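You operate a simulated robot arm through the tools that you are given. There is no shell and no other tool. Be economical: measure what you need, move in short steps, check, and stop when the job is done.

Carry out the task below with a simulated robot arm. There is one attempt and no reset: what you move stays moved.

Task
Take the finished disc out and set the cleaner back to wipe.
Fine: disc on the bench, lid back on.

The check looks at the end state, three seconds after you hand in, the way a careful person would. Anything else that was tipped, shoved, dropped, spilled or broken makes it a failure. A push-on lid holds only when it is set on centred and level and pressed home; a screw cap is set on level and turned clockwise until tight.

Robot
A 7-joint arm with a two-finger parallel gripper, fixed in place. Base frame: the origin is at the foot of the arm, x ahead of it, y to its left, z up. Units: m, rad, N and s.
Its first joint turns from -1.152 to 1.152 rad. Payload 2.4 kg.
The TCP is the grasp point between the finger pads, 0.03 m short of the fingertips. In the tool frame z runs along the fingers and y along their closing line. Largest opening 0.094 m; finger width 0.028, thickness 0.01; the body of the gripper, 0.05 by 0.096 m, starts 0.055 m behind the TCP.
Orientation is that of the tool frame in the base frame, as a unit quaternion [w, x, y, z]. With the fingers straight down and closing along the base's y, the tool's x points along the base's -x, its y along +y and its z along -z.

Tools
- The arm moves only by the tool jog_arm. Its argument "targets" is a list of rows, each a list of 7 numbers: the shift along the base's x, y, z in m, then the turn, a rotation vector about the base's x, y, z in rad, then the gripper command, from -1 (shut) to 1 (fully open), values between in proportion. In form: [[dx, dy, dz, rx, ry, rz, grip], ...]. A call has 1 to 12 rows; each row is the pose to reach, as a shift and turn from the pose commanded when the call began. A row lasts 0.2 s, in which the tool goes at most 0.05 m and 0.15 rad; a call with a longer step from one row to the next is refused whole, and so is a gripper value outside its range. Where a pose cannot be reached the arm comes as near as it can. A force on the tool above 40 N (or 10 N above the force at the start of the call, whichever is more), or a blocked arm, ends the call early, and 0.2 s more pass. Each finger travels about 0.153 m/s and halts on what it meets, pressing with about 29 N; the grip force reading is that of the motor and also rises with nothing between the fingers. The clock runs only during rows and for 0.2 s after the last one: add rows that repeat a pose to give the fingers time. It gives the time, the measured TCP pose, the force on the tool (base axes), the opening and the grip force at its end, in the units of the frame above (readings bear some noise).
- Cameras (640 x 400 px; columns grow to the right, rows downward): "scene" is fixed at [0.0403, 0.4738, 1.4447]; the picture's right is [-0.74, -0.67, 0.00], its down [-0.37, 0.41, -0.83] and it looks along [0.55, -0.62, -0.56] (base axes); focal length 252 px, centre (320, 200). "wrist" rides on the gripper at [0.076, 0.014, -0.103] in the tool frame; the picture's right is [-0.18, 0.98, 0.00], its down [-0.75, -0.14, -0.64] and it looks along [-0.63, -0.12, 0.77] (tool axes); focal length 243 px, centre (320, 200). There is no depth. A picture from a camera that has moved, and an enlarged one, comes with that camera's place and axes in the base frame and with its lens.
- grab_frame(camera): a new picture of that camera. The clock stands still meanwhile.
- close_up(camera, box): a new picture of the part [left, top, right, bottom] of that camera's present view, enlarged. The clock stands still meanwhile.
- finish_job(): hands the job in; it is judged then, once.

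Go step by step. Nothing tells you positions but the pictures and the camera data: compare them with the known pose of the tool, close in by small moves and look again before you grip or let go. The budget is 120 turns and 68 pictures, counting those below and the enlarged ones. Unless the task says otherwise, let go and move clear before handing in, and close with one line.

The tools are called as name(argument=value, ...) on one line, values as JSON. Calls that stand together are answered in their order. jog_arm: Moves the arm, as the interface text tells. Its arguments: {"type":"object","properties":{"targets":{"type":"array","items":{"type":"array","items":{"type":"number"}}}},"required":["targets"]} The other tools are called the same way: grab_frame (camera) takes a picture; close_up (camera, box) takes an enlarged picture of a part of a camera's view; finish_job () hands the job in.

At the start:

```text
clock: 0.0
ee_pos: [0.4142, 0.0055, 1.2589]
tcp_rot: [0.0, 0.0, 1.0, -0.001]
contact_force: [-0.2, -0.2, -0.1]
gripper_width: 0.0939
finger_force: 0.1
```

scene: 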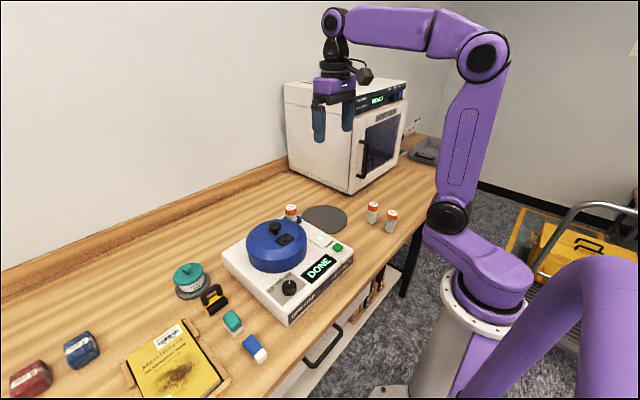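
wrist: 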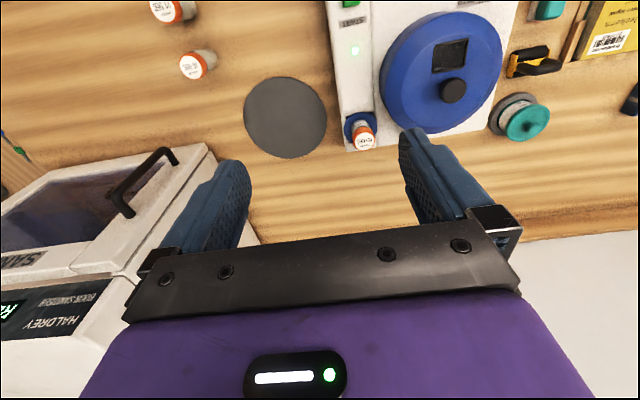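

I see a disc cleaner with a blue lid, a DONE display, a knob, and buttons. I'll look closer to read the labels.

close_up(camera="scene", box=[210, 190, 370, 330])

close_up(camera="wrist", box=[320, 0, 560, 150])

close_up(camera="scene", box=[120, 250, 280, 400])

```text
2.86 times, centred on (290, 260) of scene
camera zoom: at [0.0403, 0.4738, 1.4447], right [-0.74, -0.67, 0.0], down [-0.37, 0.41, -0.83], along [0.55, -0.62, -0.56], focal length 720 px, centre (406, 29)
```

zoom: 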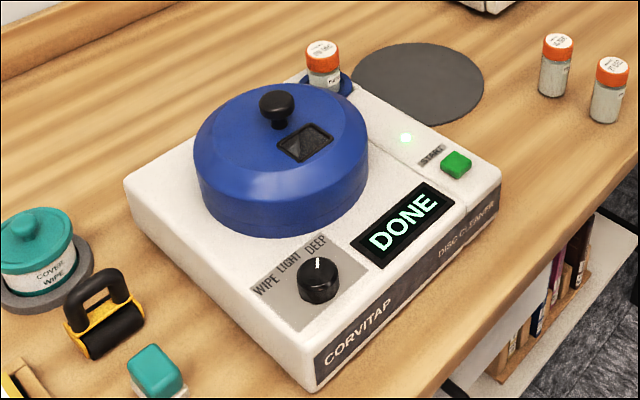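

```text
2.67 times, centred on (440, 75) of wrist
camera zoom: at [0.3392, 0.0187, 1.3626], right [0.18, 0.98, 0.0], down [0.75, -0.14, 0.64], along [0.63, -0.12, -0.77], focal length 647 px, centre (0, 533)
```

zoom: 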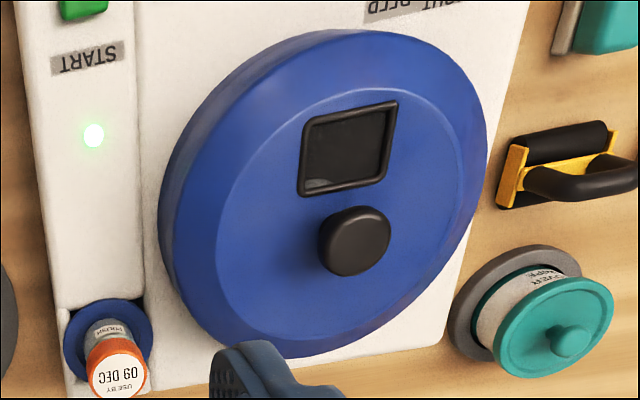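

```text
2.67 times, centred on (200, 325) of scene
camera zoom: at [0.0403, 0.4738, 1.4447], right [-0.74, -0.67, 0.0], down [-0.37, 0.41, -0.83], along [0.55, -0.62, -0.56], focal length 672 px, centre (640, -133)
```

zoom: 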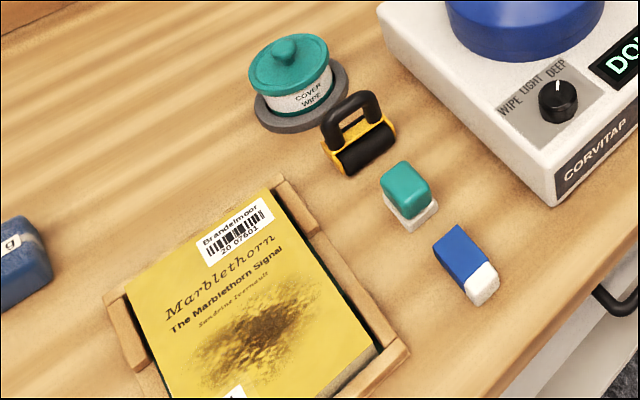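

The two views don't quite agree on height, so I'll move sideways above the machine and triangulate again.

jog_arm(targets=[[0, 0.05, 0, 0, 0, 0, 1], [0, 0.1, 0, 0, 0, 0, 1], [0, 0.15, 0, 0, 0, 0, 1], [0, 0.15, 0, 0, 0, 0, 1]])

grab_frame(camera="wrist")

grab_frame(camera="scene")

```text
clock: 1.0
ee_pos: [0.4127, 0.1548, 1.2571]
tcp_rot: [-0.001, 0.0, 1.0, 0.0]
contact_force: [-0.5, 0.4, -0.1]
gripper_width: 0.0941
finger_force: 0.0
```

```text
62 pictures are left
camera wrist: at [0.3383, 0.1688, 1.3598], right [0.18, 0.98, 0.0], down [0.75, -0.14, 0.64], along [0.63, -0.12, -0.77], focal length 243 px, centre (320, 200)
```

wrist: 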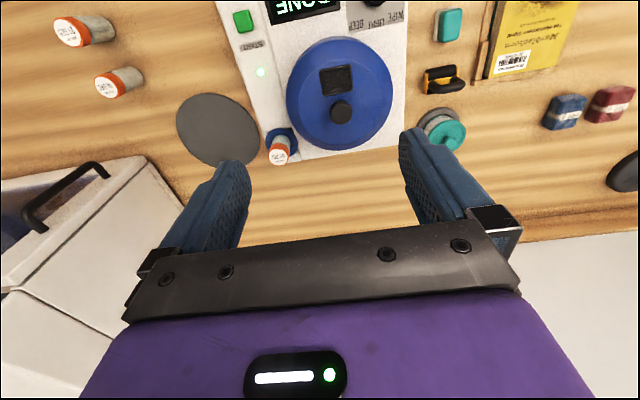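

```text
61 pictures are left
```

scene: 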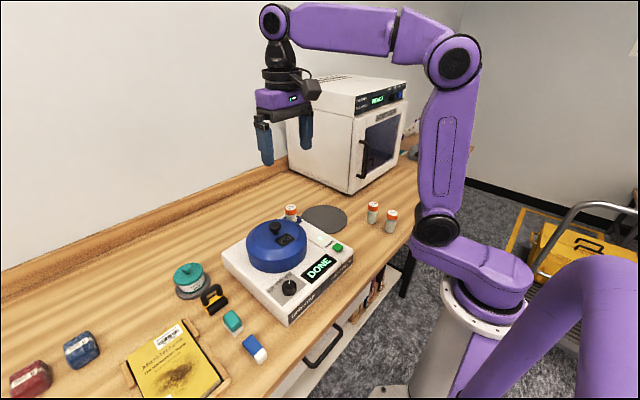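

Triangulating from three views puts the lid's knob near (0.464, 0.173, 1.02) and the bench near z≈0.85, which is higher than stated, so I'll go slowly. Next I'll move above the lid for a closer look.

jog_arm(targets=[[0.02, 0.01, -0.04, 0, 0, 0, 1], [0.04, 0.018, -0.08, 0, 0, 0, 1], [0.05, 0.018, -0.12, 0, 0, 0, 1], [0.05, 0.018, -0.12, 0, 0, 0, 1]])

grab_frame(camera="wrist")

grab_frame(camera="scene")

```text
clock: 2.0
ee_pos: [0.465, 0.1709, 1.1384]
tcp_rot: [0.0, 0.0, 1.0, 0.0]
contact_force: [0.6, -0.3, 0.8]
gripper_width: 0.0939
finger_force: 0.1
```

```text
60 pictures are left
camera wrist: at [0.3893, 0.1849, 1.241], right [0.18, 0.98, 0.0], down [0.75, -0.14, 0.64], along [0.63, -0.12, -0.77], focal length 243 px, centre (320, 200)
```

wrist: 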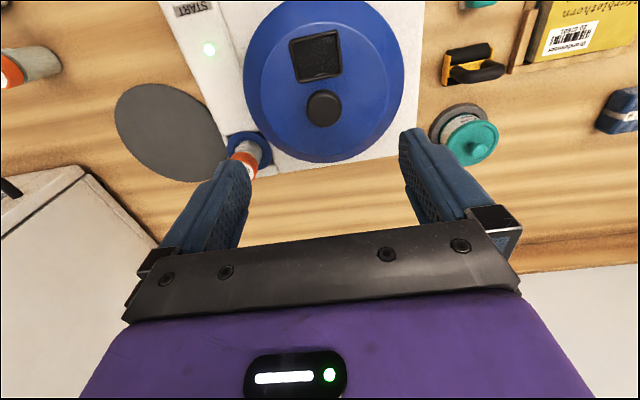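

```text
59 pictures are left
```

scene: 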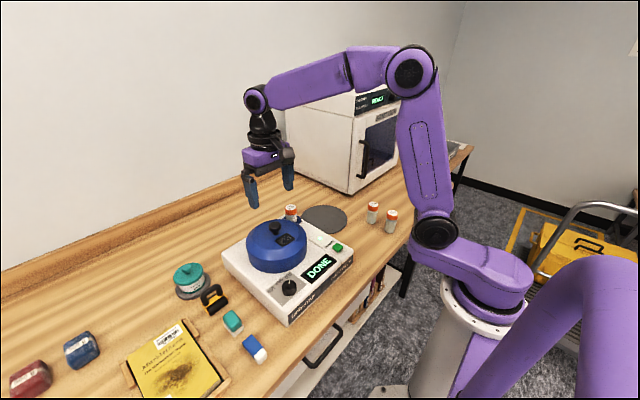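

The lid knob sits right below the tool, about 0.09 m under the fingertips. I'll zoom in on the knob and the dial before descending.

close_up(camera="wrist", box=[220, 0, 420, 170])

close_up(camera="scene", box=[220, 180, 350, 330])

```text
2.35 times, centred on (320, 85) of wrist
camera zoom: at [0.3893, 0.1849, 1.241], right [0.18, 0.98, 0.0], down [0.75, -0.14, 0.64], along [0.63, -0.12, -0.77], focal length 571 px, centre (320, 471)
```

zoom: 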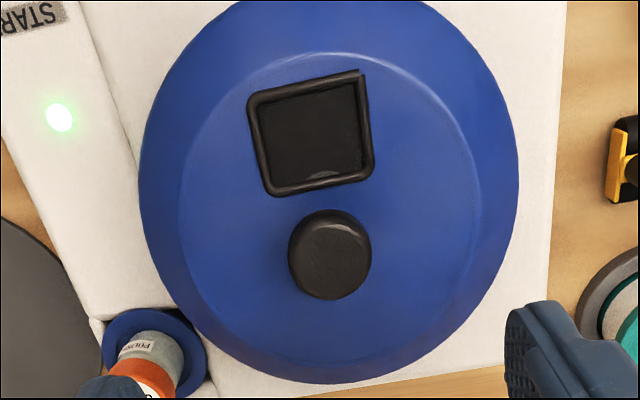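

```text
2.67 times, centred on (285, 255) of scene
camera zoom: at [0.0403, 0.4738, 1.4447], right [-0.74, -0.67, 0.0], down [-0.37, 0.41, -0.83], along [0.55, -0.62, -0.56], focal length 672 px, centre (413, 53)
```

zoom: 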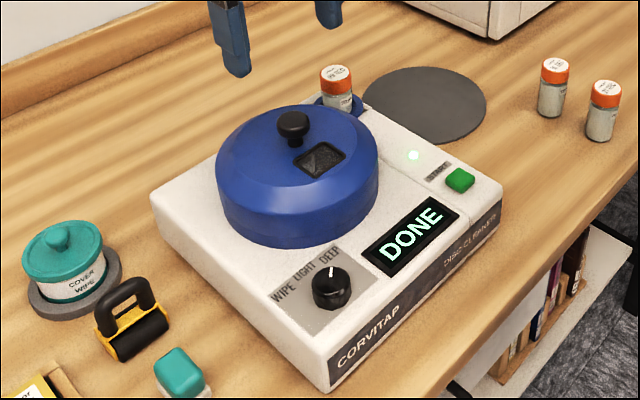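

The knob is about 32 mm wide and central on the lid. I'll go down to z≈1.04 with the fingers open on either side of it, then check.

jog_arm(targets=[[-0.001, 0.002, -0.04, 0, 0, 0, 1], [-0.001, 0.002, -0.08, 0, 0, 0, 1], [-0.001, 0.002, -0.1, 0, 0, 0, 1], [-0.001, 0.002, -0.1, 0, 0, 0, 1]])

close_up(camera="wrist", box=[200, 50, 460, 220])

close_up(camera="scene", box=[220, 180, 350, 300])

```text
clock: 3.0
ee_pos: [0.4626, 0.1735, 1.04]
tcp_rot: [0.001, 0.0, 1.0, 0.001]
contact_force: [0.0, 0.0, 0.4]
gripper_width: 0.094
finger_force: 0.1
```

```text
2.35 times, centred on (330, 135) of wrist
camera zoom: at [0.387, 0.1876, 1.1431], right [0.18, 0.98, 0.0], down [0.75, -0.14, 0.64], along [0.63, -0.12, -0.77], focal length 571 px, centre (296, 353)
```

zoom: 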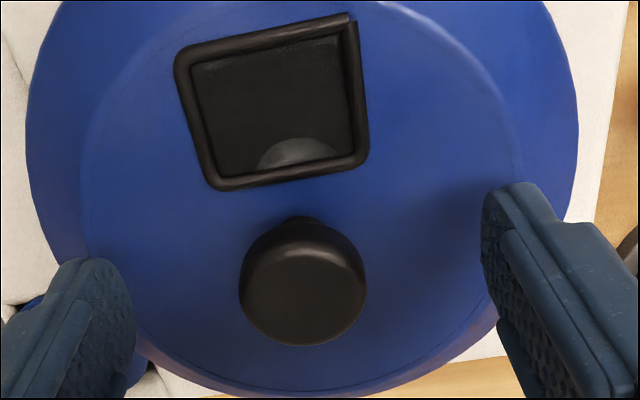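

```text
3.33 times, centred on (285, 240) of scene
camera zoom: at [0.0403, 0.4738, 1.4447], right [-0.74, -0.67, 0.0], down [-0.37, 0.41, -0.83], along [0.55, -0.62, -0.56], focal length 839 px, centre (437, 67)
```

zoom: 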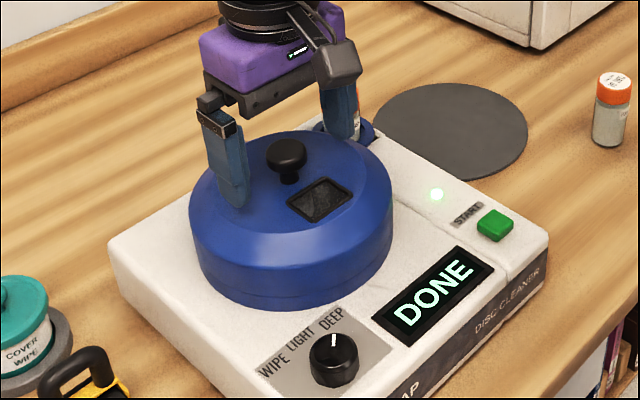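

The knob top is close to z≈1.02 and centred in the fingers. I'll go down another 18 mm and close on it.

jog_arm(targets=[[0.001, 0.0005, -0.01, 0, 0, 0, 1], [0.001, 0.0005, -0.019, 0, 0, 0, 1], [0.001, 0.0005, -0.019, 0, 0, 0, 1]])

jog_arm(targets=[[0, 0, 0, 0, 0, 0, 0], [0, 0, 0, 0, 0, 0, -0.5], [0, 0, 0, 0, 0, 0, -1], [0, 0, 0, 0, 0, 0, -1]])

close_up(camera="scene", box=[220, 180, 350, 300])

```text
clock: 3.6
ee_pos: [0.4644, 0.1748, 1.028]
tcp_rot: [0.0, 0.0, 1.0, 0.0]
contact_force: [-7.5, -1.5, 10.6]
gripper_width: 0.0944
finger_force: 0.1
stopped in row 2: the force on the tool passed its limit (the readings are from after the stop); the commanded pose is now the measured one
```

```text
clock: 4.6
ee_pos: [0.4639, 0.1763, 1.0294]
tcp_rot: [0.003, 0.0, 1.0, 0.001]
contact_force: [1.4, 7.5, 8.3]
gripper_width: 0.0308
finger_force: 28.4
```

```text
3.33 times, centred on (285, 240) of scene
camera zoom: at [0.0402, 0.4739, 1.4447], right [-0.74, -0.67, 0.0], down [-0.37, 0.41, -0.83], along [0.55, -0.62, -0.56], focal length 839 px, centre (437, 67)
```

zoom: 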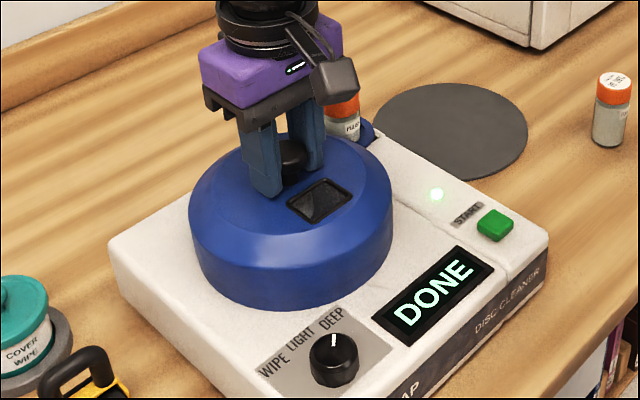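

The knob is gripped at a width of 30.8 mm, with the tips just on the lid top (z≈0.998). Now I'll lift straight up slowly.

jog_arm(targets=[[0, 0, 0.005, 0, 0, 0, -1], [0, 0, 0.015, 0, 0, 0, -1], [0, 0, 0.03, 0, 0, 0, -1], [0, 0, 0.05, 0, 0, 0, -1], [0, 0, 0.05, 0, 0, 0, -1]])

close_up(camera="scene", box=[200, 140, 380, 320])

```text
clock: 5.8
ee_pos: [0.4642, 0.1766, 1.0785]
tcp_rot: [0.001, 0.0, 1.0, 0.0]
contact_force: [-0.4, 0.3, -1.9]
gripper_width: 0.031
finger_force: 29.2
```

```text
2.22 times, centred on (290, 230) of scene
camera zoom: at [0.0403, 0.4738, 1.4447], right [-0.74, -0.67, 0.0], down [-0.37, 0.41, -0.83], along [0.55, -0.62, -0.56], focal length 560 px, centre (387, 133)
```

zoom: 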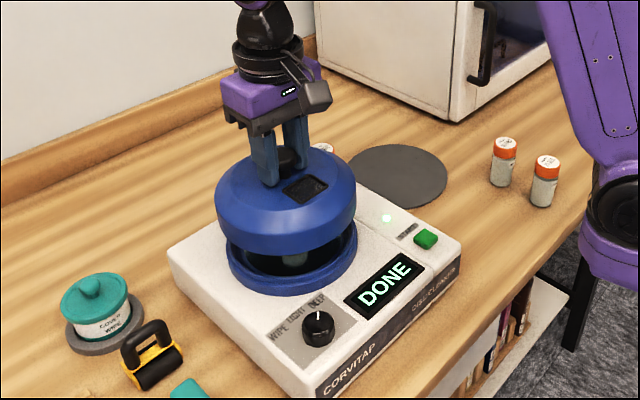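

The lid came off level. I'll raise it well clear, look into the tub, and carry it over toward the grey mat near (0.52, -0.09).

jog_arm(targets=[[0, 0, 0.04, 0, 0, 0, -1], [0, 0, 0.08, 0, 0, 0, -1], [0, 0, 0.12, 0, 0, 0, -1], [0.01, -0.045, 0.12, 0, 0, 0, -1], [0.02, -0.09, 0.12, 0, 0, 0, -1], [0.03, -0.135, 0.12, 0, 0, 0, -1], [0.04, -0.18, 0.12, 0, 0, 0, -1], [0.05, -0.225, 0.12, 0, 0, 0, -1], [0.057, -0.265, 0.12, 0, 0, 0, -1], [0.057, -0.265, 0.12, 0, 0, 0, -1]])

grab_frame(camera="scene")

grab_frame(camera="wrist")

close_up(camera="scene", box=[220, 200, 360, 330])

```text
clock: 8.0
ee_pos: [0.5205, -0.0896, 1.2008]
tcp_rot: [0.002, 0.0, 1.0, 0.0]
contact_force: [-1.0, 0.2, -0.3]
gripper_width: 0.0307
finger_force: 29.1
```

```text
52 pictures are left
```

scene: 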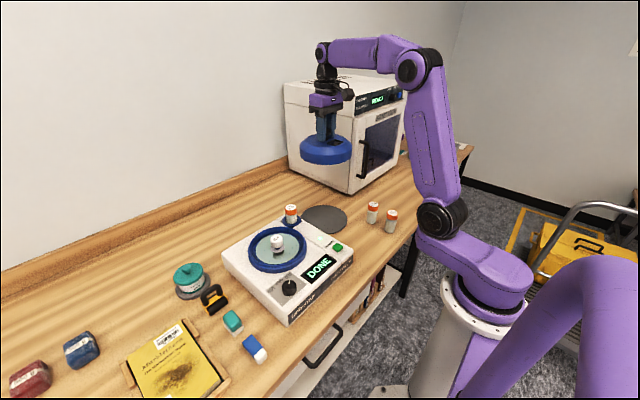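

```text
51 pictures are left
camera wrist: at [0.4444, -0.076, 1.3028], right [0.18, 0.98, 0.0], down [0.75, -0.14, 0.64], along [0.63, -0.12, -0.76], focal length 243 px, centre (320, 200)
```

wrist: 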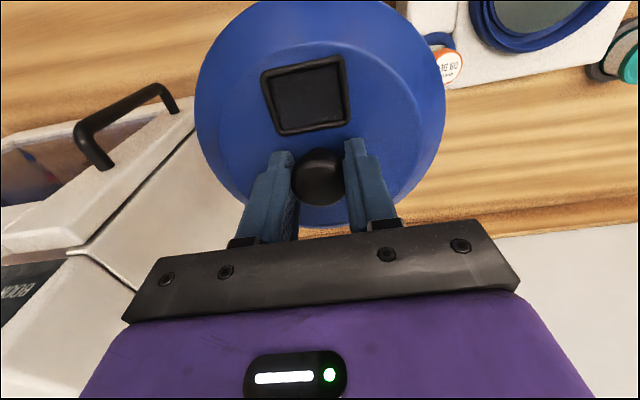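

```text
3.08 times, centred on (290, 265) of scene
camera zoom: at [0.0403, 0.4737, 1.4447], right [-0.74, -0.67, 0.0], down [-0.37, 0.42, -0.83], along [0.55, -0.62, -0.56], focal length 775 px, centre (412, 0)
```

zoom: 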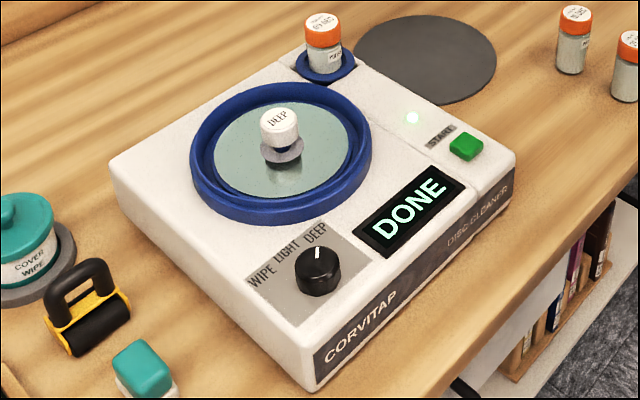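

Under the lid there's a disc on a spindle with a white "DEEP" piece on top. That may matter for "wipe", so I'll read the other labels before deciding.

close_up(camera="scene", box=[250, 220, 310, 260])

close_up(camera="scene", box=[160, 255, 240, 315])

close_up(camera="scene", box=[275, 195, 405, 265])

close_up(camera="wrist", box=[400, 0, 640, 120])

```text
10.00 times, centred on (280, 240) of scene
camera zoom: at [0.0403, 0.4737, 1.4447], right [-0.74, -0.67, 0.0], down [-0.37, 0.42, -0.83], along [0.55, -0.62, -0.56], focal length 2518 px, centre (720, -200)
```

zoom: 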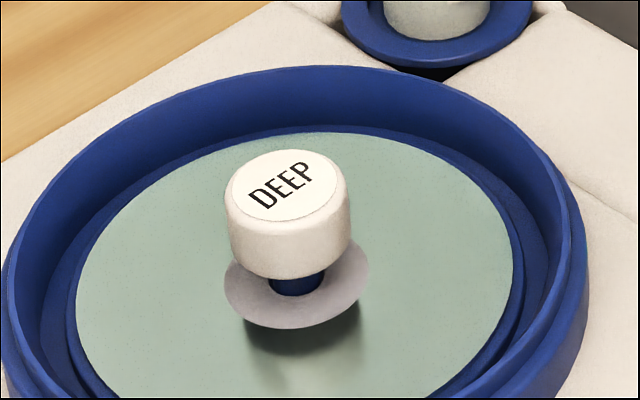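

```text
6.67 times, centred on (200, 285) of scene
camera zoom: at [0.0403, 0.4737, 1.4447], right [-0.74, -0.67, 0.0], down [-0.37, 0.42, -0.83], along [0.55, -0.62, -0.56], focal length 1679 px, centre (1120, -367)
```

zoom: 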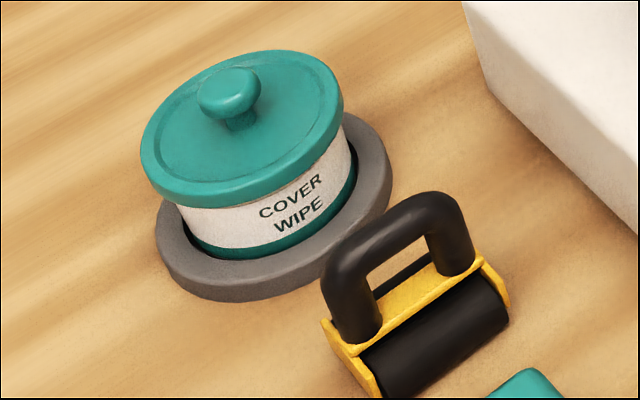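

```text
4.92 times, centred on (340, 230) of scene
camera zoom: at [0.0403, 0.4737, 1.4447], right [-0.74, -0.67, 0.0], down [-0.37, 0.42, -0.83], along [0.55, -0.62, -0.56], focal length 1240 px, centre (222, 52)
```

zoom: 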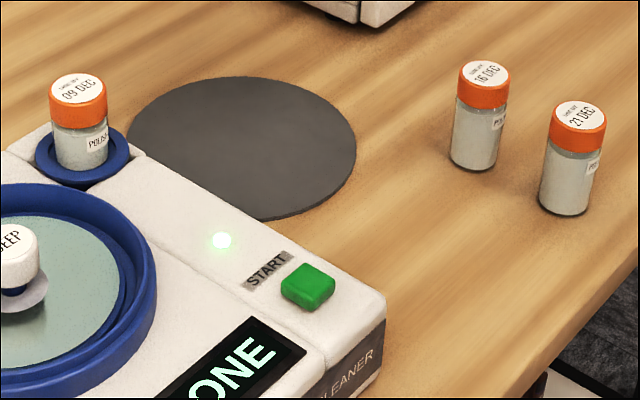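

```text
2.67 times, centred on (520, 60) of wrist
camera zoom: at [0.4444, -0.076, 1.3028], right [0.18, 0.98, 0.0], down [0.75, -0.14, 0.64], along [0.63, -0.12, -0.76], focal length 647 px, centre (-213, 573)
```

zoom: 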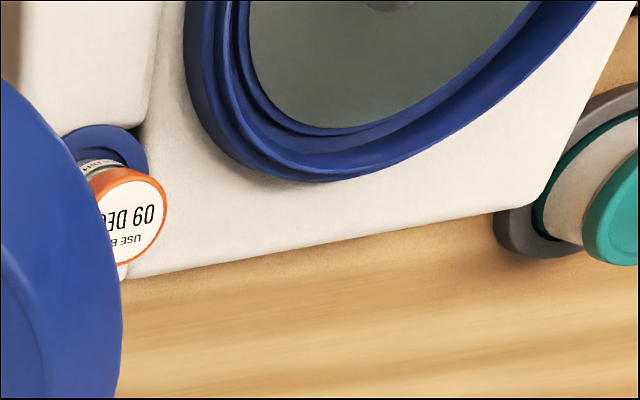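

The DEEP piece is a cap pushed onto the spindle over the disc, so it must come off before the disc can. First I'll lower the lid onto the clear mat area, slowly near contact.

jog_arm(targets=[[0, 0, -0.045, 0, 0, 0, -1], [0, 0, -0.09, 0, 0, 0, -1], [0, 0, -0.135, 0, 0, 0, -1], [0, 0, -0.18, 0, 0, 0, -1], [0, 0, -0.2, 0, 0, 0, -1], [0, 0, -0.2, 0, 0, 0, -1]])

grab_frame(camera="scene")

```text
clock: 9.4
ee_pos: [0.5211, -0.0894, 0.9977]
tcp_rot: [0.001, 0.0, 1.0, 0.0]
contact_force: [0.1, 0.1, -0.8]
gripper_width: 0.0308
finger_force: 29.4
```

```text
45 pictures are left
```

scene: 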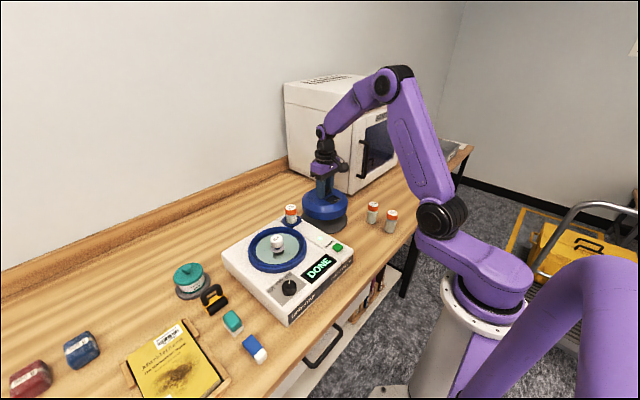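

The lid is hovering just over the mat. I'm lowering it in 8 mm steps until it touches.

jog_arm(targets=[[0, 0, -0.008, 0, 0, 0, -1], [0, 0, -0.016, 0, 0, 0, -1], [0, 0, -0.024, 0, 0, 0, -1], [0, 0, -0.032, 0, 0, 0, -1], [0, 0, -0.04, 0, 0, 0, -1], [0, 0, -0.048, 0, 0, 0, -1], [0, 0, -0.056, 0, 0, 0, -1], [0, 0, -0.064, 0, 0, 0, -1], [0, 0, -0.072, 0, 0, 0, -1]])

close_up(camera="scene", box=[260, 130, 400, 260])

```text
clock: 11.2
ee_pos: [0.5222, -0.0905, 0.9402]
tcp_rot: [0.002, 0.001, 1.0, 0.001]
contact_force: [-8.0, 1.5, 10.5]
gripper_width: 0.0307
finger_force: 29.5
stopped in row 8: the force on the tool passed its limit (the readings are from after the stop); the commanded pose is now the measured one
```

```text
3.08 times, centred on (330, 195) of scene
camera zoom: at [0.0398, 0.4738, 1.4447], right [-0.74, -0.67, 0.0], down [-0.37, 0.41, -0.83], along [0.55, -0.62, -0.56], focal length 775 px, centre (289, 215)
```

zoom: 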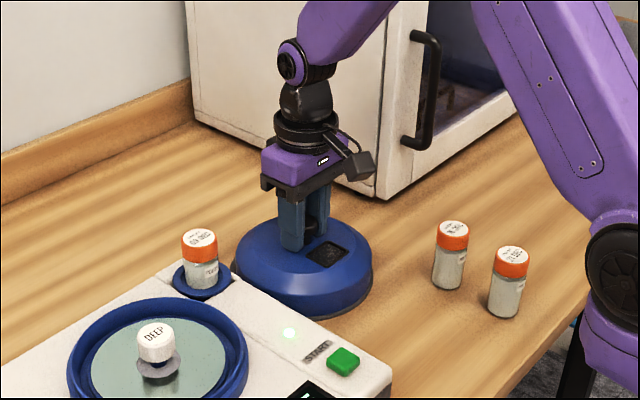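

The lid is on the mat. I'll release, rise, and survey the left half of the bench for a WIPE cap.

jog_arm(targets=[[0, 0, 0, 0, 0, 0, 0], [0, 0, 0, 0, 0, 0, 0.6], [0, 0, 0.005, 0, 0, 0, 1], [0, 0, 0.04, 0, 0, 0, 1], [0, 0, 0.08, 0, 0, 0, 1], [0, 0, 0.12, 0, 0, 0, 1], [0, 0, 0.17, 0, 0, 0, 1], [-0.01, 0.045, 0.21, 0, 0, 0, 1], [-0.03, 0.09, 0.23, 0, 0, 0, 1], [-0.05, 0.13, 0.23, 0, 0, 0, 1], [-0.07, 0.17, 0.23, 0, 0, 0, 1], [-0.09, 0.21, 0.23, 0, 0, 0, 1]])

jog_arm(targets=[[-0.02, 0.04, 0, 0, 0, 0, 1], [-0.04, 0.08, 0, 0, 0, 0, 1], [-0.06, 0.12, 0, 0, 0, 0, 1], [-0.08, 0.16, 0, 0, 0, 0, 1], [-0.1, 0.2, 0, 0, 0, 0, 1], [-0.1, 0.2, 0, 0, 0, 0, 1]])

grab_frame(camera="wrist")

grab_frame(camera="scene")

```text
refused: row 8 steps farther than a row can; nothing moved
```

```text
clock: 11.8
ee_pos: [0.4928, -0.0282, 0.9402]
tcp_rot: [0.016, 0.011, 1.0, -0.004]
contact_force: [1.2, -11.4, -4.2]
gripper_width: 0.088
finger_force: 0.1
stopped in row 3: the force on the tool passed its limit (the readings are from after the stop); the commanded pose is now the measured one
```

```text
43 pictures are left
camera wrist: at [0.4139, -0.0124, 1.0408], right [0.2, 0.98, 0.0], down [0.73, -0.15, 0.67], along [0.65, -0.14, -0.74], focal length 243 px, centre (320, 200)
```

wrist: 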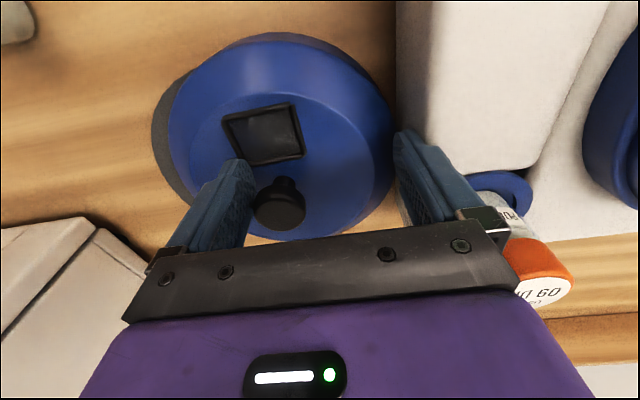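

```text
42 pictures are left
```

scene: 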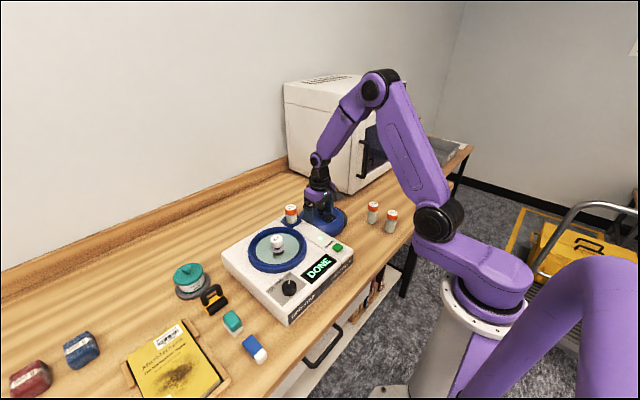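

My mistake: the first call was refused and the follow-up sweep dragged the lid sideways until it stopped against the machine's side. The lid is still flat and the bottle upright; I'll back off a little and rise straight up before anything else.

jog_arm(targets=[[0.0, -0.006, 0.0, 0, 0, 0, 1], [0.0, -0.006, 0.03, 0, 0, 0, 1], [0.0, -0.006, 0.07, 0, 0, 0, 1], [0.0, -0.006, 0.11, 0, 0, 0, 1], [0.0, -0.006, 0.11, 0, 0, 0, 1]])

grab_frame(camera="wrist")

close_up(camera="scene", box=[210, 180, 410, 330])

```text
clock: 13.0
ee_pos: [0.4931, -0.0301, 1.052]
tcp_rot: [0.017, 0.008, 1.0, -0.003]
contact_force: [0.2, -0.5, 0.8]
gripper_width: 0.0939
finger_force: 0.0
```

```text
41 pictures are left
camera wrist: at [0.4153, -0.0152, 1.1519], right [0.2, 0.98, 0.0], down [0.73, -0.15, 0.67], along [0.65, -0.13, -0.74], focal length 243 px, centre (320, 200)
```

wrist: 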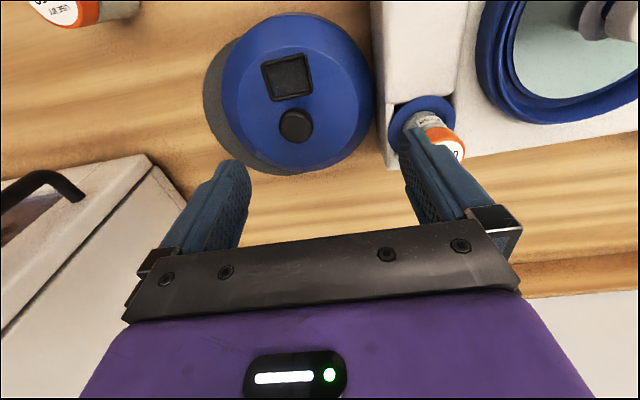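

```text
2.67 times, centred on (310, 255) of scene
camera zoom: at [0.0403, 0.4738, 1.4447], right [-0.74, -0.67, 0.0], down [-0.37, 0.41, -0.83], along [0.55, -0.62, -0.56], focal length 672 px, centre (347, 53)
```

zoom: 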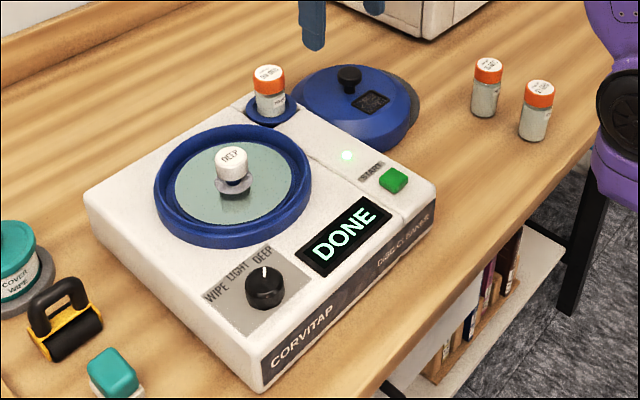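

Nothing was disturbed; the lid rests flat, shifted slightly off the mat. I'll level the tool, rise, and survey the left part of the bench.

jog_arm(targets=[[0, 0, 0.04, 0.006, 0.034, 0.016, 1], [0, 0, 0.08, 0.006, 0.034, 0.016, 1], [0, 0, 0.12, 0.006, 0.034, 0.016, 1], [-0.015, 0.045, 0.12, 0.006, 0.034, 0.016, 1], [-0.03, 0.09, 0.12, 0.006, 0.034, 0.016, 1], [-0.045, 0.135, 0.12, 0.006, 0.034, 0.016, 1], [-0.06, 0.18, 0.12, 0.006, 0.034, 0.016, 1], [-0.075, 0.225, 0.12, 0.006, 0.034, 0.016, 1], [-0.09, 0.27, 0.12, 0.006, 0.034, 0.016, 1], [-0.105, 0.315, 0.12, 0.006, 0.034, 0.016, 1], [-0.12, 0.36, 0.12, 0.006, 0.034, 0.016, 1], [-0.12, 0.36, 0.12, 0.006, 0.034, 0.016, 1]])

grab_frame(camera="wrist")

close_up(camera="scene", box=[0, 300, 130, 400])

```text
clock: 15.6
ee_pos: [0.3701, 0.3313, 1.1732]
tcp_rot: [-0.001, 0.0, 1.0, 0.0]
contact_force: [-0.1, 0.7, 0.5]
gripper_width: 0.094
finger_force: 0.0
```

```text
39 pictures are left
camera wrist: at [0.2954, 0.3445, 1.2751], right [0.18, 0.98, 0.0], down [0.75, -0.14, 0.64], along [0.63, -0.12, -0.77], focal length 243 px, centre (320, 200)
```

wrist: 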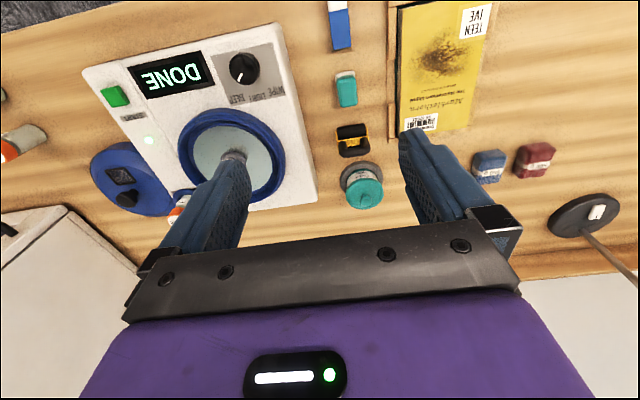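

```text
4.00 times, centred on (65, 350) of scene
camera zoom: at [0.0402, 0.4738, 1.4447], right [-0.74, -0.67, 0.0], down [-0.37, 0.41, -0.83], along [0.55, -0.62, -0.56], focal length 1007 px, centre (1340, -400)
```

zoom: 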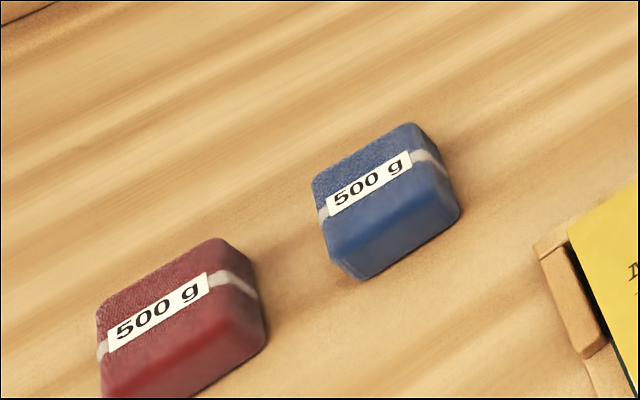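

No other caps are loose on the bench (weights, eraser, roller, wipes tub, book, lamp). I'll go back over the tub to inspect the DEEP cap and the dial up close.

jog_arm(targets=[[0.01, -0.04, -0.02, 0, 0, 0, 1], [0.02, -0.08, -0.04, 0, 0, 0, 1], [0.03, -0.12, -0.06, 0, 0, 0, 1], [0.03, -0.155, -0.07, 0, 0, 0, 1], [0.03, -0.155, -0.07, 0, 0, 0, 1]])

close_up(camera="wrist", box=[180, 0, 460, 175])

```text
clock: 16.8
ee_pos: [0.4006, 0.173, 1.1024]
tcp_rot: [0.0, 0.0, 1.0, -0.001]
contact_force: [1.0, 0.9, 0.5]
gripper_width: 0.094
finger_force: 0.1
```

```text
2.29 times, centred on (320, 88) of wrist
camera zoom: at [0.3261, 0.1858, 1.2061], right [0.18, 0.98, 0.0], down [0.75, -0.14, 0.64], along [0.63, -0.12, -0.77], focal length 555 px, centre (320, 457)
```

zoom: 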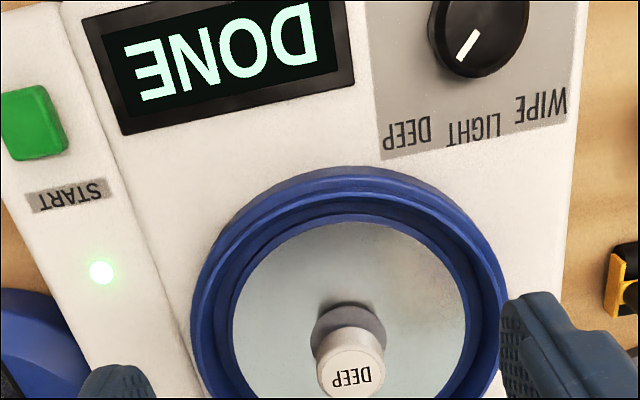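

The disc is about 12 cm across at z≈0.937, with the cap centred at (0.464, 0.1745), top z≈0.976; the dial points to DEEP. I'll move above the cap with the fingers partly open and look again.

jog_arm(targets=[[0.03, 0.001, 0, 0, 0, 0, 0.3], [0.0634, 0.0015, -0.02, 0, 0, 0, 0.3], [0.0634, 0.0015, -0.06, 0, 0, 0, 0.3], [0.0634, 0.0015, -0.09, 0, 0, 0, 0.3], [0.0634, 0.0015, -0.09, 0, 0, 0, 0.3]])

grab_frame(camera="wrist")

close_up(camera="scene", box=[230, 180, 330, 280])

```text
clock: 18.0
ee_pos: [0.4635, 0.1736, 1.0132]
tcp_rot: [-0.001, 0.0, 1.0, -0.001]
contact_force: [0.2, 0.6, 0.7]
gripper_width: 0.0614
finger_force: 0.0
```

```text
36 pictures are left
camera wrist: at [0.3891, 0.1882, 1.1156], right [0.18, 0.98, 0.0], down [0.75, -0.14, 0.64], along [0.63, -0.12, -0.77], focal length 243 px, centre (320, 200)
```

wrist: 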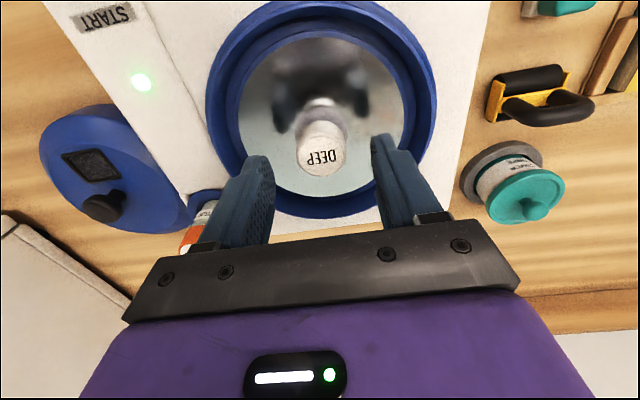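

```text
4.00 times, centred on (280, 230) of scene
camera zoom: at [0.0403, 0.4738, 1.4447], right [-0.74, -0.67, 0.0], down [-0.37, 0.41, -0.83], along [0.55, -0.62, -0.56], focal length 1007 px, centre (480, 80)
```

zoom: 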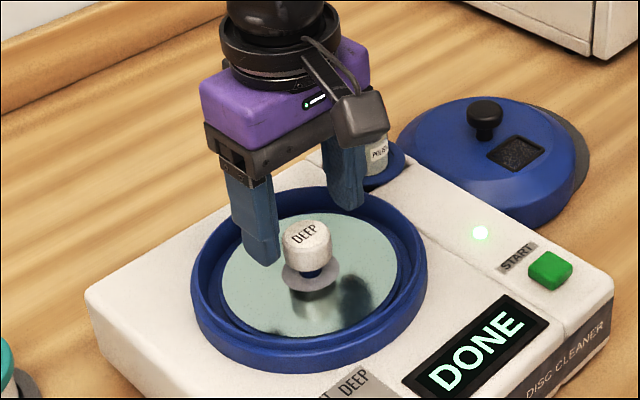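

The cap sits midway between the fingers. I'll go down 34 mm (tips stay above the disc), close, and test with a small lift.

jog_arm(targets=[[0, 0.001, -0.015, 0, 0, 0, 0.3], [0, 0.001, -0.028, 0, 0, 0, 0.3], [0, 0.001, -0.034, 0, 0, 0, 0.3], [0, 0.001, -0.034, 0, 0, 0, 0.3]])

close_up(camera="scene", box=[240, 190, 320, 270])

```text
clock: 19.0
ee_pos: [0.4652, 0.177, 0.9763]
tcp_rot: [-0.001, 0.0, 1.0, 0.0]
contact_force: [0.4, -0.9, -0.5]
gripper_width: 0.0613
finger_force: 0.0
```

```text
5.00 times, centred on (280, 230) of scene
camera zoom: at [0.0403, 0.4738, 1.4447], right [-0.74, -0.67, 0.0], down [-0.37, 0.41, -0.83], along [0.55, -0.62, -0.56], focal length 1259 px, centre (520, 50)
```

zoom: 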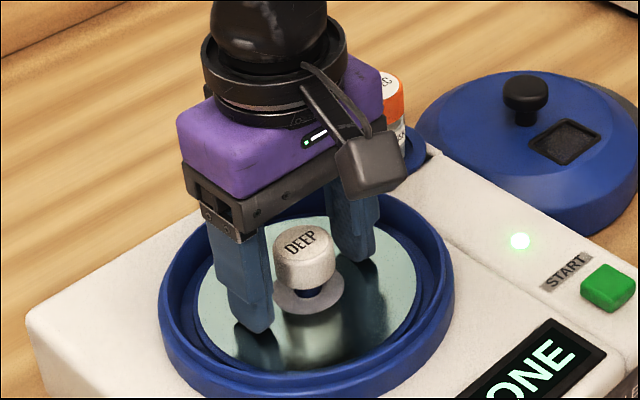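

Fingers straddle the cap properly. Closing now.

jog_arm(targets=[[0, -0.001, 0, 0, 0, 0, -0.2], [0, -0.001, 0, 0, 0, 0, -0.6], [0, -0.001, 0, 0, 0, 0, -1], [0, -0.001, 0, 0, 0, 0, -1]])

```text
clock: 20.0
ee_pos: [0.4659, 0.1753, 0.9761]
tcp_rot: [-0.001, -0.001, 1.0, 0.0]
contact_force: [-0.1, 0.7, 0.0]
gripper_width: 0.0316
finger_force: 29.0
```

The cap is gripped at 31.6 mm. I'll lift 20 mm gently and see what comes with it.

jog_arm(targets=[[0, 0, 0.004, 0, 0, 0, -1], [0, 0, 0.01, 0, 0, 0, -1], [0, 0, 0.02, 0, 0, 0, -1], [0, 0, 0.02, 0, 0, 0, -1]])

close_up(camera="scene", box=[240, 190, 320, 270])

```text
clock: 21.0
ee_pos: [0.4654, 0.175, 0.9967]
tcp_rot: [0.0, 0.0, 1.0, 0.0]
contact_force: [0.7, 0.1, -2.3]
gripper_width: 0.0319
finger_force: 28.6
```

```text
5.00 times, centred on (280, 230) of scene
camera zoom: at [0.0403, 0.4738, 1.4447], right [-0.74, -0.67, 0.0], down [-0.37, 0.41, -0.83], along [0.55, -0.62, -0.56], focal length 1259 px, centre (520, 50)
```

zoom: 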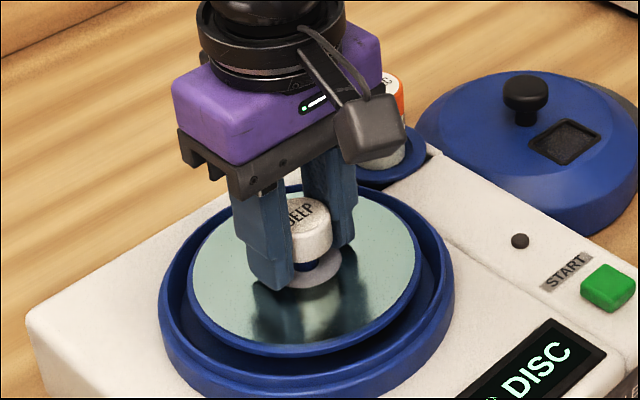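

The disc rises with the capped hub, and the display changed to something with "DISC". I'll lift it fully clear and take a look.

jog_arm(targets=[[0, 0, 0.04, 0, 0, 0, -1], [0, 0, 0.08, 0, 0, 0, -1], [0, 0, 0.12, 0, 0, 0, -1], [0, 0, 0.12, 0, 0, 0, -1]])

close_up(camera="scene", box=[210, 160, 370, 320])

```text
clock: 22.0
ee_pos: [0.4651, 0.1759, 1.117]
tcp_rot: [0.0, 0.0, 1.0, 0.0]
contact_force: [-0.8, 0.0, -1.2]
gripper_width: 0.0316
finger_force: 29.2
```

```text
2.50 times, centred on (290, 240) of scene
camera zoom: at [0.0403, 0.4738, 1.4447], right [-0.74, -0.67, 0.0], down [-0.37, 0.41, -0.83], along [0.55, -0.62, -0.56], focal length 630 px, centre (395, 100)
```

zoom: 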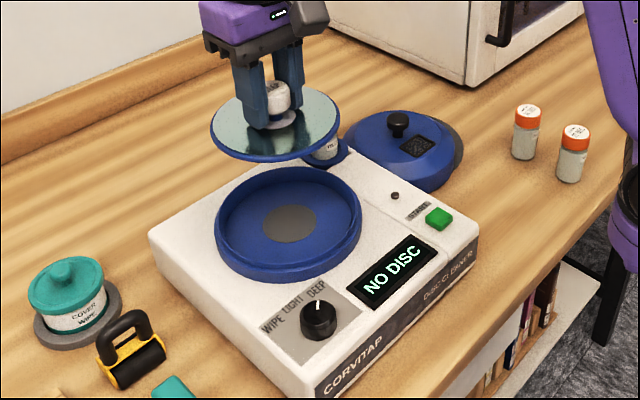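

The display now reads NO DISC: the disc sits on a blue carrier and comes out by its hub. The free bench spot in front of the lid, around (0.34, -0.08), clears the bottles, lid and machine, so I'll carry it there.

jog_arm(targets=[[-0.02, -0.04, 0, 0, 0, 0, -1], [-0.04, -0.08, 0, 0, 0, 0, -1], [-0.06, -0.12, 0, 0, 0, 0, -1], [-0.08, -0.16, 0, 0, 0, 0, -1], [-0.1, -0.2, 0, 0, 0, 0, -1], [-0.115, -0.235, 0, 0, 0, 0, -1], [-0.125, -0.256, 0, 0, 0, 0, -1], [-0.125, -0.256, -0.04, 0, 0, 0, -1], [-0.125, -0.256, -0.08, 0, 0, 0, -1], [-0.125, -0.256, -0.12, 0, 0, 0, -1], [-0.125, -0.256, -0.15, 0, 0, 0, -1], [-0.125, -0.256, -0.15, 0, 0, 0, -1]])

grab_frame(camera="scene")

grab_frame(camera="wrist")

```text
clock: 24.6
ee_pos: [0.3412, -0.081, 0.965]
tcp_rot: [0.001, 0.001, 1.0, 0.0]
contact_force: [0.6, 0.4, -1.0]
gripper_width: 0.0317
finger_force: 29.2
```

```text
31 pictures are left
```

scene: 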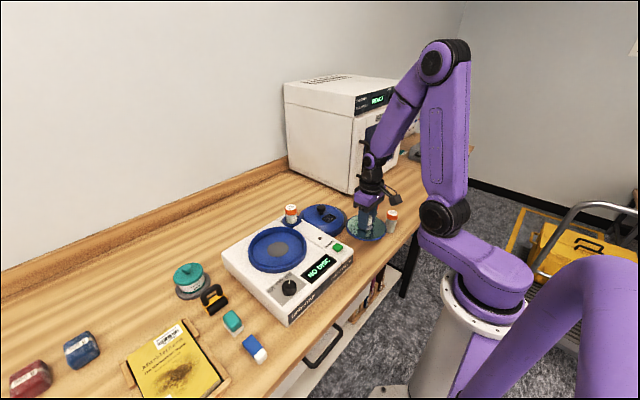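

```text
30 pictures are left
camera wrist: at [0.266, -0.0671, 1.0681], right [0.18, 0.98, 0.0], down [0.75, -0.14, 0.64], along [0.63, -0.12, -0.77], focal length 243 px, centre (320, 200)
```

wrist: 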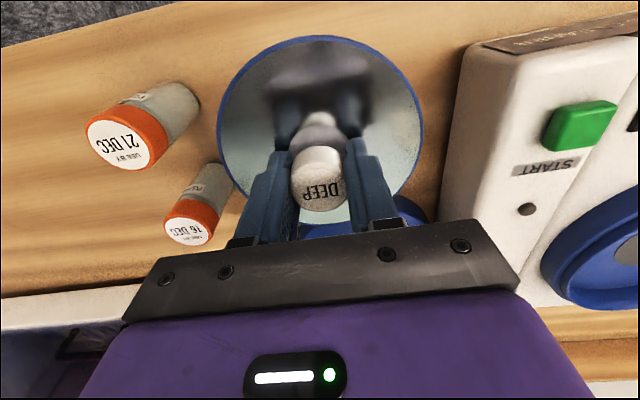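

Clearances to the bottles (~35 mm), lid and machine look fine. Lowering slowly until contact.

jog_arm(targets=[[0, 0.004, -0.015, 0, 0, 0, -1], [0, 0.004, -0.03, 0, 0, 0, -1], [0, 0.004, -0.038, 0, 0, 0, -1], [0, 0.004, -0.044, 0, 0, 0, -1], [0, 0.004, -0.05, 0, 0, 0, -1], [0, 0.004, -0.056, 0, 0, 0, -1], [0, 0.004, -0.062, 0, 0, 0, -1], [0, 0.004, -0.068, 0, 0, 0, -1], [0, 0.004, -0.074, 0, 0, 0, -1], [0, 0.004, -0.08, 0, 0, 0, -1]])

close_up(camera="scene", box=[310, 160, 440, 280])

```text
clock: 26.6
ee_pos: [0.3412, -0.0788, 0.8966]
tcp_rot: [0.001, -0.001, 1.0, -0.001]
contact_force: [-2.7, 0.3, 18.8]
gripper_width: 0.032
finger_force: 29.2
stopped in row 9: the force on the tool passed its limit (the readings are from after the stop); the commanded pose is now the measured one
```

```text
3.33 times, centred on (375, 220) of scene
camera zoom: at [0.04, 0.4738, 1.4447], right [-0.74, -0.67, 0.0], down [-0.37, 0.41, -0.83], along [0.55, -0.62, -0.56], focal length 839 px, centre (137, 133)
```

zoom: 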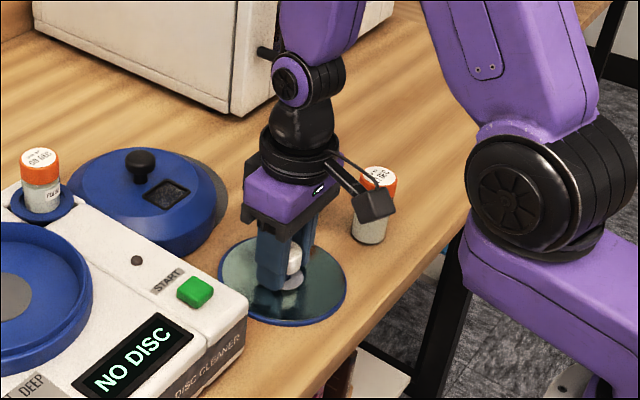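

The disc is resting flat on the bench. I'll open the fingers and rise straight up.

jog_arm(targets=[[0, 0, 0, 0, 0, 0, -0.2], [0, 0, 0, 0, 0, 0, 0.3], [0, 0, 0, 0, 0, 0, 0.3], [0, 0, 0.03, 0, 0, 0, 0.3], [0, 0, 0.07, 0, 0, 0, 0.3], [0, 0, 0.11, 0, 0, 0, 0.3], [0, 0, 0.15, 0, 0, 0, 0.3], [0, 0, 0.19, 0, 0, 0, 0.3], [0, 0, 0.19, 0, 0, 0, 0.3]])

close_up(camera="scene", box=[220, 160, 420, 330])

```text
clock: 28.6
ee_pos: [0.3404, -0.0802, 1.0841]
tcp_rot: [0.001, 0.0, 1.0, 0.0]
contact_force: [-0.1, 0.0, 0.2]
gripper_width: 0.0611
finger_force: 0.0
```

```text
2.35 times, centred on (320, 245) of scene
camera zoom: at [0.0403, 0.4738, 1.4447], right [-0.74, -0.67, 0.0], down [-0.37, 0.41, -0.83], along [0.55, -0.62, -0.56], focal length 592 px, centre (320, 94)
```

zoom: 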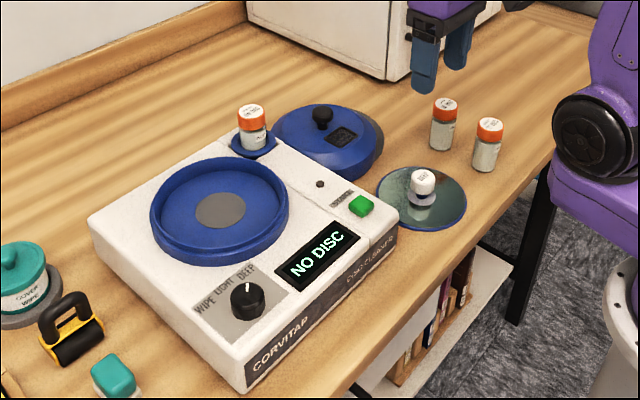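

The disc sits flat and free. Next is the lid: I'll move above its knob, near (0.51, -0.06), and look.

jog_arm(targets=[[0.04, 0.005, 0, 0, 0, 0, 0.6], [0.08, 0.01, 0, 0, 0, 0, 1], [0.12, 0.015, 0, 0, 0, 0, 1], [0.165, 0.02, -0.01, 0, 0, 0, 1], [0.17, 0.02, -0.045, 0, 0, 0, 1], [0.17, 0.02, -0.045, 0, 0, 0, 1]])

grab_frame(camera="wrist")

close_up(camera="scene", box=[270, 150, 390, 250])

```text
clock: 30.0
ee_pos: [0.5114, -0.0579, 1.0413]
tcp_rot: [0.0, 0.0, 1.0, -0.001]
contact_force: [0.1, 0.1, 0.4]
gripper_width: 0.0939
finger_force: 0.1
```

```text
27 pictures are left
camera wrist: at [0.4352, -0.0442, 1.1435], right [0.18, 0.98, 0.0], down [0.75, -0.14, 0.64], along [0.63, -0.12, -0.77], focal length 243 px, centre (320, 200)
```

wrist: 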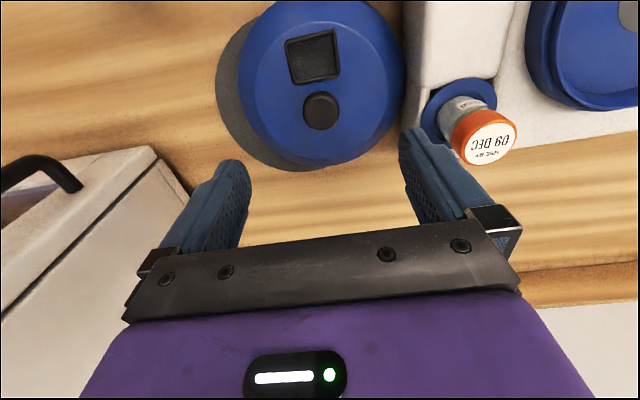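

```text
4.00 times, centred on (330, 200) of scene
camera zoom: at [0.0403, 0.4738, 1.4447], right [-0.74, -0.67, 0.0], down [-0.37, 0.41, -0.83], along [0.55, -0.62, -0.56], focal length 1007 px, centre (280, 200)
```

zoom: 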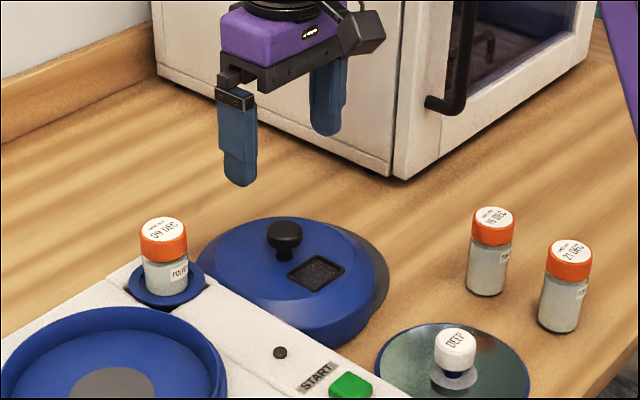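

The knob is at (0.510, -0.058), right under the tool. I'll descend to the same grasp height as before and close.

jog_arm(targets=[[-0.001, 0, -0.04, 0, 0, 0, 0.5], [-0.001, 0, -0.075, 0, 0, 0, 0.5], [-0.001, 0, -0.09, 0, 0, 0, 0.5], [-0.001, 0, -0.097, 0, 0, 0, 0.5], [-0.001, 0, -0.097, 0, 0, 0, 0.5]])

```text
clock: 31.2
ee_pos: [0.5099, -0.0574, 0.9447]
tcp_rot: [0.001, 0.0, 1.0, -0.001]
contact_force: [-0.1, 0.2, 0.2]
gripper_width: 0.0707
finger_force: 0.1
```

At grasp height without contact; closing on the knob.

jog_arm(targets=[[0, 0, -0.002, 0, 0, 0, 0], [0, 0, -0.002, 0, 0, 0, -0.6], [0, 0, -0.002, 0, 0, 0, -1], [0, 0, -0.002, 0, 0, 0, -1]])

grab_frame(camera="wrist")

```text
clock: 32.2
ee_pos: [0.5094, -0.0576, 0.9413]
tcp_rot: [0.001, 0.001, 1.0, -0.001]
contact_force: [0.9, 2.1, 2.0]
gripper_width: 0.0309
finger_force: 29.3
```

```text
25 pictures are left
camera wrist: at [0.4344, -0.0444, 1.0443], right [0.18, 0.98, 0.0], down [0.75, -0.14, 0.64], along [0.63, -0.12, -0.77], focal length 243 px, centre (320, 200)
```

wrist: 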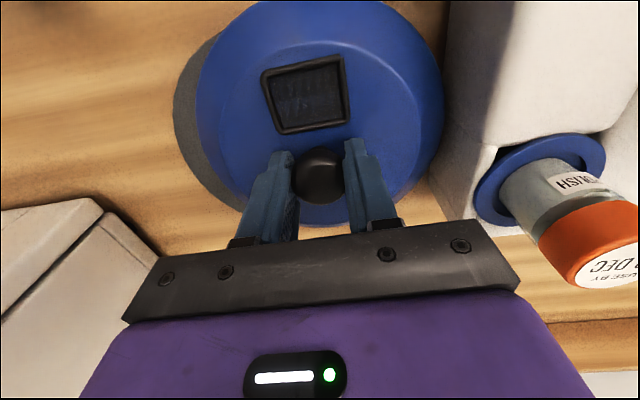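

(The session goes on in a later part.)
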